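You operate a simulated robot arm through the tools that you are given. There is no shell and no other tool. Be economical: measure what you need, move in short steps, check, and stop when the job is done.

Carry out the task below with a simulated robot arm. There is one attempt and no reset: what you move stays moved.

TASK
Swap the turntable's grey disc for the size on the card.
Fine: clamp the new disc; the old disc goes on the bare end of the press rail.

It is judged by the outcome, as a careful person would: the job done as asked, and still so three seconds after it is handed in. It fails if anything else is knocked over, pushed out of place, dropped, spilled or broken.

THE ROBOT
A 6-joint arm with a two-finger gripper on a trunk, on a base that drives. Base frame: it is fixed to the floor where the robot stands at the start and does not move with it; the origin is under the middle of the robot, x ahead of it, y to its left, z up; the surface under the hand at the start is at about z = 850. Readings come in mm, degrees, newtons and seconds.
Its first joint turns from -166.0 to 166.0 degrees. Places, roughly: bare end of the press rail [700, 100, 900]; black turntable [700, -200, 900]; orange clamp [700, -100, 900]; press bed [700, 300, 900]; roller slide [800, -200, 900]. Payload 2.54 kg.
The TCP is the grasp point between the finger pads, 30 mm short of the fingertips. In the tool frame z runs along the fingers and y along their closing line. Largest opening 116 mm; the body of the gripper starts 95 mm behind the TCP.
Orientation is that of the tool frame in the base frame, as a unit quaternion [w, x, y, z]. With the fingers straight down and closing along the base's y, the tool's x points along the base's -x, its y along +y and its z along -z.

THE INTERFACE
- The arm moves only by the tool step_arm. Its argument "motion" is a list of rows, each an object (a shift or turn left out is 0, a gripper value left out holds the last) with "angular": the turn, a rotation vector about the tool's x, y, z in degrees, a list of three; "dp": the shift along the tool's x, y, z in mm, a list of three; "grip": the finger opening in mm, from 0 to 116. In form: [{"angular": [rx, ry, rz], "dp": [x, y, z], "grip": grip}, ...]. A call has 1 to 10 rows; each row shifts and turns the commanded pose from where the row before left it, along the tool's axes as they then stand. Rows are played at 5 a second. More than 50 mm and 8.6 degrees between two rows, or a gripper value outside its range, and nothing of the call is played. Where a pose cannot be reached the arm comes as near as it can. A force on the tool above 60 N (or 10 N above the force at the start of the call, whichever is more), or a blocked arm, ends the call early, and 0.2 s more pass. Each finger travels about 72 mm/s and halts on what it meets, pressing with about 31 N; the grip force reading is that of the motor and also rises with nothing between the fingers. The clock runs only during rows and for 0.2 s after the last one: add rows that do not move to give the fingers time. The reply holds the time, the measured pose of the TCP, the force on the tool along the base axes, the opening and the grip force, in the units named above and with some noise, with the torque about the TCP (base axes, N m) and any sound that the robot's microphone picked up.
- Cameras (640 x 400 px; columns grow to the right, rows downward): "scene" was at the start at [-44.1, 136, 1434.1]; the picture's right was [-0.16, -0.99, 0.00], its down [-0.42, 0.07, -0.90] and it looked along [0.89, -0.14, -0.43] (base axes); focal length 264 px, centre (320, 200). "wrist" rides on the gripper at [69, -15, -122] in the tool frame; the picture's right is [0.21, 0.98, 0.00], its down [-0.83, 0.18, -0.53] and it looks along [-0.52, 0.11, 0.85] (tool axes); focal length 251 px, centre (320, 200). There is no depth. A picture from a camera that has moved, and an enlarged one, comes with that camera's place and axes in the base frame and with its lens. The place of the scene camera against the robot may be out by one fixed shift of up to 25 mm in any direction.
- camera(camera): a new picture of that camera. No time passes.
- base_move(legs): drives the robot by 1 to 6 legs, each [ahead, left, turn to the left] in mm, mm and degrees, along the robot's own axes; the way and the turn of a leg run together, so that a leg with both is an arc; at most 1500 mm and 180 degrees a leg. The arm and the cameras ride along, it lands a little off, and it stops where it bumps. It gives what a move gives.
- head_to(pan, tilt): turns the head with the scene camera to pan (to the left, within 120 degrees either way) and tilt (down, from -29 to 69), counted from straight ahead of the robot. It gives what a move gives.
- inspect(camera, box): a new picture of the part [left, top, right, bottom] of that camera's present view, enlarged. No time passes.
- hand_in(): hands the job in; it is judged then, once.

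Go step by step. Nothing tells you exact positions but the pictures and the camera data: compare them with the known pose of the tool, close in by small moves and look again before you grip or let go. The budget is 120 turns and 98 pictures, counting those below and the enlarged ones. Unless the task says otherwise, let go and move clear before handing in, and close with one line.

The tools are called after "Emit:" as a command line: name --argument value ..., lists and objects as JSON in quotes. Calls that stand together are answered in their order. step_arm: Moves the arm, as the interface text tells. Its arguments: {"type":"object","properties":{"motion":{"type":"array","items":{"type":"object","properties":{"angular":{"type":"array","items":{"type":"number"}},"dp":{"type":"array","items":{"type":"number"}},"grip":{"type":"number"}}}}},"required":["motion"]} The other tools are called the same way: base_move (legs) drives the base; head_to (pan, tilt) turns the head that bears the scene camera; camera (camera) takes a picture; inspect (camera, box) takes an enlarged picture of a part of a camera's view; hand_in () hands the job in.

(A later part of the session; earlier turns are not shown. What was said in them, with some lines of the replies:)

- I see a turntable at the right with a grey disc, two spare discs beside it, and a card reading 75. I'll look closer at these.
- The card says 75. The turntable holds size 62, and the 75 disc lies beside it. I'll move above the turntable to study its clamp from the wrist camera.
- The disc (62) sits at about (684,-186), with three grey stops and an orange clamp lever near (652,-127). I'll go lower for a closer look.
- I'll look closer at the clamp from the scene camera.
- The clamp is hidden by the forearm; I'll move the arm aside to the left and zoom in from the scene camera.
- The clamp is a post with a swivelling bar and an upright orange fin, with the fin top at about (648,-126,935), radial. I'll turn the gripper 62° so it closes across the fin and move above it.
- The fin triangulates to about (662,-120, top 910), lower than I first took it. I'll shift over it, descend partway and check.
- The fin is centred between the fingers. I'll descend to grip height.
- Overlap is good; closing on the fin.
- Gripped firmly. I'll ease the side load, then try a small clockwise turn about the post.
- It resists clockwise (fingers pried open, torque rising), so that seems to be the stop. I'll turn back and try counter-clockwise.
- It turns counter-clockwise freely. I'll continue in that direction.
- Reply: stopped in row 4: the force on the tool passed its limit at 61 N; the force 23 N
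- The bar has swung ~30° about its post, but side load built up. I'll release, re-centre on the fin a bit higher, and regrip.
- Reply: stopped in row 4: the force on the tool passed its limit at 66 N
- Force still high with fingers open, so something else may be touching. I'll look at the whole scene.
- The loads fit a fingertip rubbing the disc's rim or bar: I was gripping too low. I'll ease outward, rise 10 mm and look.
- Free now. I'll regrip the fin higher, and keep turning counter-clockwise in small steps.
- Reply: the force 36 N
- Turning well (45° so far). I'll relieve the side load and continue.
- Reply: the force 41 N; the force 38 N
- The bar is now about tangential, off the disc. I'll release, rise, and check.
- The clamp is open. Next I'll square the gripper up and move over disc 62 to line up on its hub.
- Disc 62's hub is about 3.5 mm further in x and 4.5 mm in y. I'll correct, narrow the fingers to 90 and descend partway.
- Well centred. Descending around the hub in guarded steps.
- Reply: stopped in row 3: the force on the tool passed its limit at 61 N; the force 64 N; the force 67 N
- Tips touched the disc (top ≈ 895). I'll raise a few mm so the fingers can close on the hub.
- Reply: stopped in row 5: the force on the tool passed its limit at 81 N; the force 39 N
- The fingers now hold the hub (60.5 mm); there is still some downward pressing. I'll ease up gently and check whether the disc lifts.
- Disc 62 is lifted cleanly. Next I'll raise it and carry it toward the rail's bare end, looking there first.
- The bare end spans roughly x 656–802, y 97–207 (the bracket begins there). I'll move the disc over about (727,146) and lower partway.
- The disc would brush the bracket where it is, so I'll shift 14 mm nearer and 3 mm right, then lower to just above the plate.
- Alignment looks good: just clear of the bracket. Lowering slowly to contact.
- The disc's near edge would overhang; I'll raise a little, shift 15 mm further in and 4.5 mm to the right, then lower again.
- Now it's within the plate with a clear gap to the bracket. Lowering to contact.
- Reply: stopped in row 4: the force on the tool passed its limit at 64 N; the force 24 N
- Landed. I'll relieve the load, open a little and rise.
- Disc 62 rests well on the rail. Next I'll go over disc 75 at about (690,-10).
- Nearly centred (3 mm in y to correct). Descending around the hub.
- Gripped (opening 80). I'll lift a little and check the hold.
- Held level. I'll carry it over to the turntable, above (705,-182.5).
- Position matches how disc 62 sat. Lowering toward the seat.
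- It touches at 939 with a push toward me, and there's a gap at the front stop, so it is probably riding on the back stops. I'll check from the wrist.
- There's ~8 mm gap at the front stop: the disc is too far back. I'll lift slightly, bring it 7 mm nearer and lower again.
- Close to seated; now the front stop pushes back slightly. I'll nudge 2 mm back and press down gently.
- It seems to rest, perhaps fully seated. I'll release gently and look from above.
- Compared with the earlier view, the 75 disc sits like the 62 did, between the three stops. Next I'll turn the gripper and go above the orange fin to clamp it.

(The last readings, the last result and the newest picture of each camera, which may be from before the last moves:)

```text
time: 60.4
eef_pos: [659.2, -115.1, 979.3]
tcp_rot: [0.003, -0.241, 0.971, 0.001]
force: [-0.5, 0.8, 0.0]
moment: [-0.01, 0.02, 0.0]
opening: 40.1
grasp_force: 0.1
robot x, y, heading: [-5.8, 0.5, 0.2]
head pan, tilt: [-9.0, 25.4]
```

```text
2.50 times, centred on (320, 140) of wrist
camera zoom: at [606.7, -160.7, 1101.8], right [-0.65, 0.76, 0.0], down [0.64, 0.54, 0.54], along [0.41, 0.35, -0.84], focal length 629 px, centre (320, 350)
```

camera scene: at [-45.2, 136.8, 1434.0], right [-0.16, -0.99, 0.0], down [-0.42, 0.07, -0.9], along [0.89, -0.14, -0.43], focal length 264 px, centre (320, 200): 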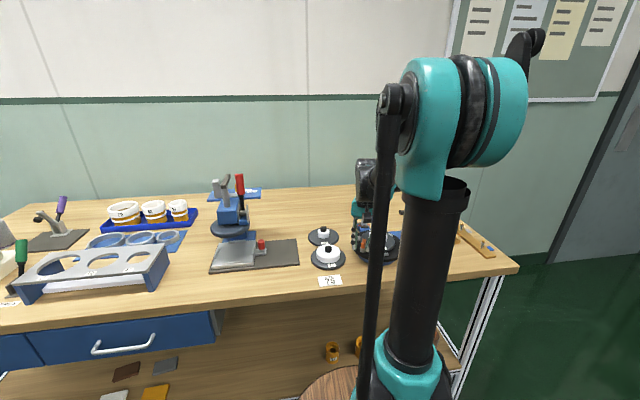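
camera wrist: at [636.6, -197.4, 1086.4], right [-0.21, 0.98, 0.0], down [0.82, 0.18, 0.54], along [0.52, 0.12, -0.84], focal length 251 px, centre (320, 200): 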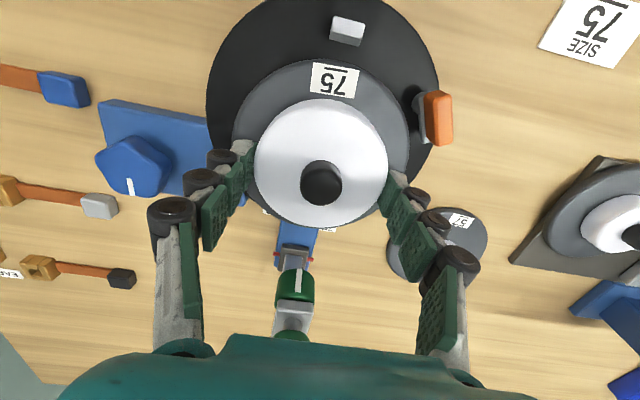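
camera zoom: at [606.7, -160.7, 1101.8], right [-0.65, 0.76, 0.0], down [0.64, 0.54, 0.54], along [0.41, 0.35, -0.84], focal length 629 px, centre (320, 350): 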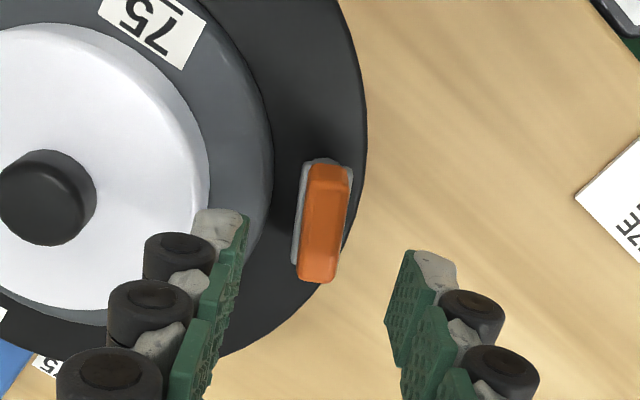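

Fin well aligned. Descend, grip, and start turning clockwise.

Emit:
step_arm --motion '[{"dp": [0, 1.5, 25]}, {"dp": [0, 0, 20]}, {"grip": 25}, {"grip": 8}, {}, {}]'

Emit:
step_arm --motion '[{"dp": [0, -0.9, 0], "angular": [0, 0, 7]}, {"dp": [0, -0.9, 0], "angular": [0, 0, 7]}, {"dp": [0, -0.9, 0], "angular": [0, 0, 7]}, {}]'

Emit:
inspect --camera "wrist" --box '[200, 60, 440, 220]'

```text
time: 61.8
eef_pos: [659.7, -115.7, 935.1]
tcp_rot: [0.003, -0.241, 0.971, 0.001]
force: [9.5, -14.6, -7.3]
moment: [-0.36, -0.42, 0.09]
opening: 15.7
grasp_force: 41.5
robot x, y, heading: [2.4, 0.1, 0.2]
head pan, tilt: [-9.0, 25.4]
```

```text
time: 62.8
eef_pos: [660.4, -116.8, 934.3]
tcp_rot: [0.002, -0.059, 0.998, 0.002]
force: [7.1, -11.9, -17.1]
moment: [-0.17, -1.1, 0.08]
opening: 15.4
grasp_force: 41.7
robot x, y, heading: [-1.5, 0.3, -0.1]
head pan, tilt: [-9.0, 25.4]
```

```text
2.50 times, centred on (320, 140) of wrist
camera zoom: at [594.5, -140.2, 1056.3], right [-0.33, 0.94, 0.0], down [0.8, 0.28, 0.54], along [0.51, 0.18, -0.84], focal length 629 px, centre (320, 350)
```

zoom: 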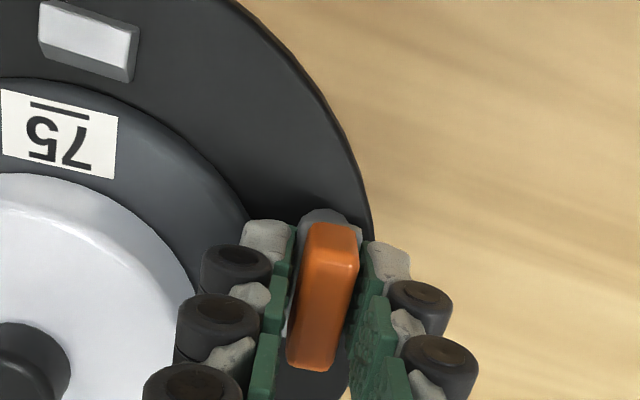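

Emit:
step_arm --motion '[{"dp": [0, -1.5, 0], "angular": [0, 0, 7]}, {"dp": [0, -1.1, 0], "angular": [0, 0, 7]}, {"dp": [0, -1.1, 0], "angular": [0, 0, 7]}, {}]'

Emit:
step_arm --motion '[{"dp": [0, -1.1, 0], "angular": [0, 0, 7]}, {"dp": [0, -1.1, 0], "angular": [0, 0, 7]}, {}]'

Emit:
inspect --camera "wrist" --box '[200, 60, 440, 220]'

```text
time: 63.8
eef_pos: [659.5, -119.7, 934.3]
tcp_rot: [0.001, 0.125, 0.992, 0.002]
force: [-5.2, 9.4, -15.0]
moment: [0.23, -0.12, 0.0]
opening: 15.5
grasp_force: 41.8
robot x, y, heading: [2.7, 2.5, 0.0]
head pan, tilt: [-9.0, 25.4]
```

```text
time: 64.6
eef_pos: [658.7, -120.7, 934.2]
tcp_rot: [0.001, 0.243, 0.97, 0.003]
force: [-14.9, 25.8, -15.5]
moment: [0.66, 0.49, -0.02]
opening: 15.8
grasp_force: 41.7
robot x, y, heading: [-0.9, 1.1, 0.1]
head pan, tilt: [-9.0, 25.4]
```

```text
2.50 times, centred on (320, 140) of wrist
camera zoom: at [591.8, -102.0, 1057.1], right [0.27, 0.96, 0.0], down [0.81, -0.23, 0.54], along [0.52, -0.14, -0.84], focal length 629 px, centre (320, 350)
```

zoom: 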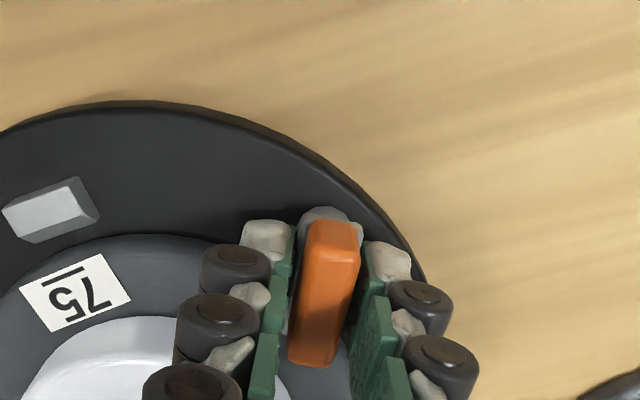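

Turned ~56°. Relieve the load and finish the turn to the clamped angle.

Emit:
step_arm --motion '[{"dp": [2, 1.2, 0]}, {"dp": [0, -0.8, 0], "angular": [0, 0, 7]}, {"dp": [0, -0.8, 0], "angular": [0, 0, 7]}, {"dp": [0, -0.8, 0], "angular": [0, 0, 7]}, {}]'

Emit:
step_arm --motion '[{"dp": [0.5, -0.4, 0], "angular": [0, 0, 5]}, {"dp": [0.5, -0.4, 0], "angular": [0, 0, 4]}, {}]'

Emit:
inspect --camera "wrist" --box '[200, 60, 440, 220]'

```text
time: 65.8
eef_pos: [657.1, -123.1, 934.5]
tcp_rot: [0.002, 0.416, 0.909, 0.002]
force: [0.5, -0.7, -3.5]
moment: [-0.92, -0.79, -0.02]
opening: 15.4
grasp_force: 41.6
robot x, y, heading: [-0.6, 2.8, 0.1]
head pan, tilt: [-9.0, 25.4]
```

```text
time: 66.6
eef_pos: [657.8, -123.5, 934.2]
tcp_rot: [0.002, 0.487, 0.874, 0.002]
force: [24.8, -13.4, 18.7]
moment: [-0.47, -0.78, 0.92]
opening: 15.6
grasp_force: 41.7
robot x, y, heading: [-2.5, -1.8, -0.0]
head pan, tilt: [-9.0, 25.4]
```

```text
2.50 times, centred on (320, 140) of wrist
camera zoom: at [608.6, -72.1, 1057.1], right [0.72, 0.7, 0.01], down [0.59, -0.61, 0.54], along [0.38, -0.38, -0.84], focal length 629 px, centre (320, 350)
```

zoom: 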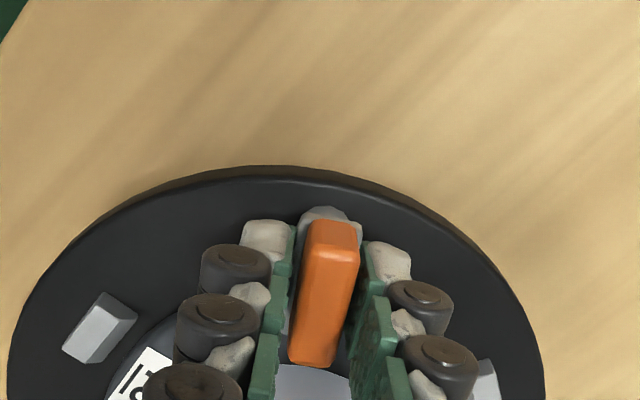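

Torque rises now at the same angle as originally clamped. I'll release, rise and check.

Emit:
step_arm --motion '[{"grip": 26}, {"grip": 40}, {"dp": [0, 0, -35]}, {"dp": [0, 0, -45]}, {"dp": [0, 0, -45]}, {}]'

Emit:
step_arm --motion '[{"dp": [40, 15, -10]}, {"dp": [40, 15, -10]}, {"dp": [40, 15, -10]}, {"dp": [40, 15, -10]}, {"dp": [40, 15, -10]}, {}]'

Emit:
inspect --camera "scene" --box '[345, 215, 415, 265]'

Emit:
camera --camera "scene"

```text
time: 68.0
eef_pos: [655.0, -122.3, 1060.4]
tcp_rot: [0.001, 0.486, 0.874, 0.002]
force: [0.2, -0.3, 0.5]
moment: [-0.01, 0.01, 0.02]
opening: 40.1
grasp_force: 0.1
robot x, y, heading: [-2.1, -1.0, -0.0]
head pan, tilt: [-9.0, 25.4]
```

```text
time: 69.4
eef_pos: [612.7, 88.5, 1111.2]
tcp_rot: [0.001, 0.486, 0.874, 0.002]
force: [-0.8, -0.8, 0.0]
moment: [0.01, -0.02, -0.02]
opening: 40.3
grasp_force: 0.0
robot x, y, heading: [0.0, 4.4, -0.1]
head pan, tilt: [-9.0, 25.4]
```

```text
8.00 times, centred on (380, 240) of scene
camera zoom: at [-44.8, 136.4, 1434.1], right [-0.16, -0.99, 0.0], down [-0.42, 0.07, -0.9], along [0.89, -0.14, -0.43], focal length 2112 px, centre (-160, -120)
```

zoom: 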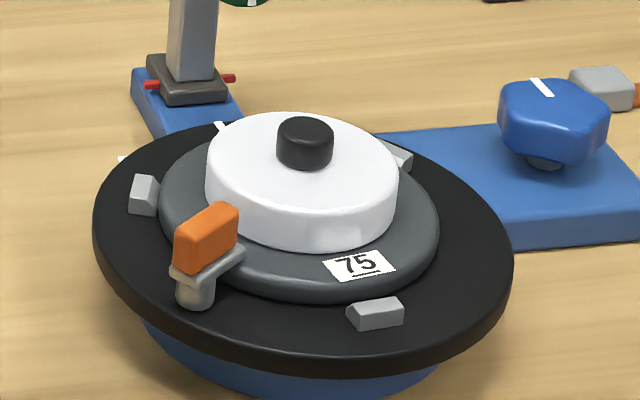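

```text
11 pictures are left
camera scene: at [-44.8, 136.4, 1434.1], right [-0.16, -0.99, 0.0], down [-0.42, 0.07, -0.9], along [0.89, -0.14, -0.43], focal length 264 px, centre (320, 200)
```

scene: 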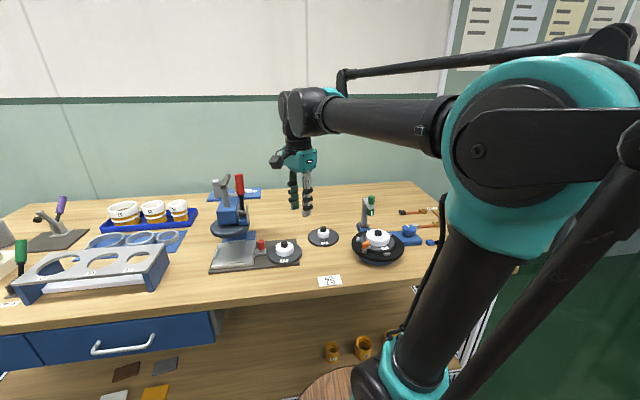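

The clamp is over the disc's edge again. I'll zoom in to verify seating.

Emit:
inspect --camera "scene" --box '[362, 235, 402, 260]'

Emit:
inspect --camera "scene" --box '[355, 225, 410, 265]'

```text
16.00 times, centred on (382, 248) of scene
camera zoom: at [-44.8, 136.4, 1434.1], right [-0.16, -0.99, 0.0], down [-0.42, 0.07, -0.9], along [0.89, -0.14, -0.43], focal length 4223 px, centre (-672, -560)
```

zoom: 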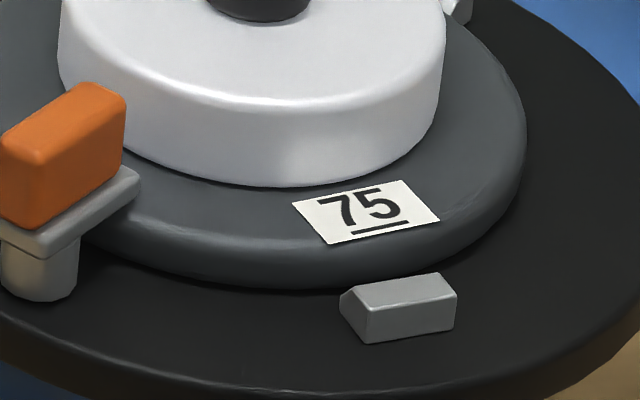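

```text
10.00 times, centred on (382, 245) of scene
camera zoom: at [-44.8, 136.4, 1434.1], right [-0.16, -0.99, 0.0], down [-0.42, 0.07, -0.9], along [0.89, -0.14, -0.43], focal length 2639 px, centre (-305, -250)
```

zoom: 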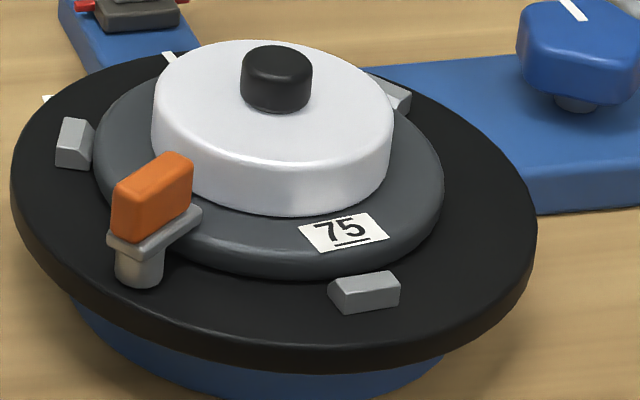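

The 75 disc is seated between the stops with the clamp bar across its edge. Disc 62 rests on the bare rail end, and the arm is clear of everything. I'm handing it in.

Emit:
hand_in

```text
The job is handed in.
```

The 75 disc is on the turntable and clamped, and the old 62 disc is on the bare end of the press rail, overhanging its right edge by about 10 mm; the turntable itself turned by about 5° while I worked the clamp.
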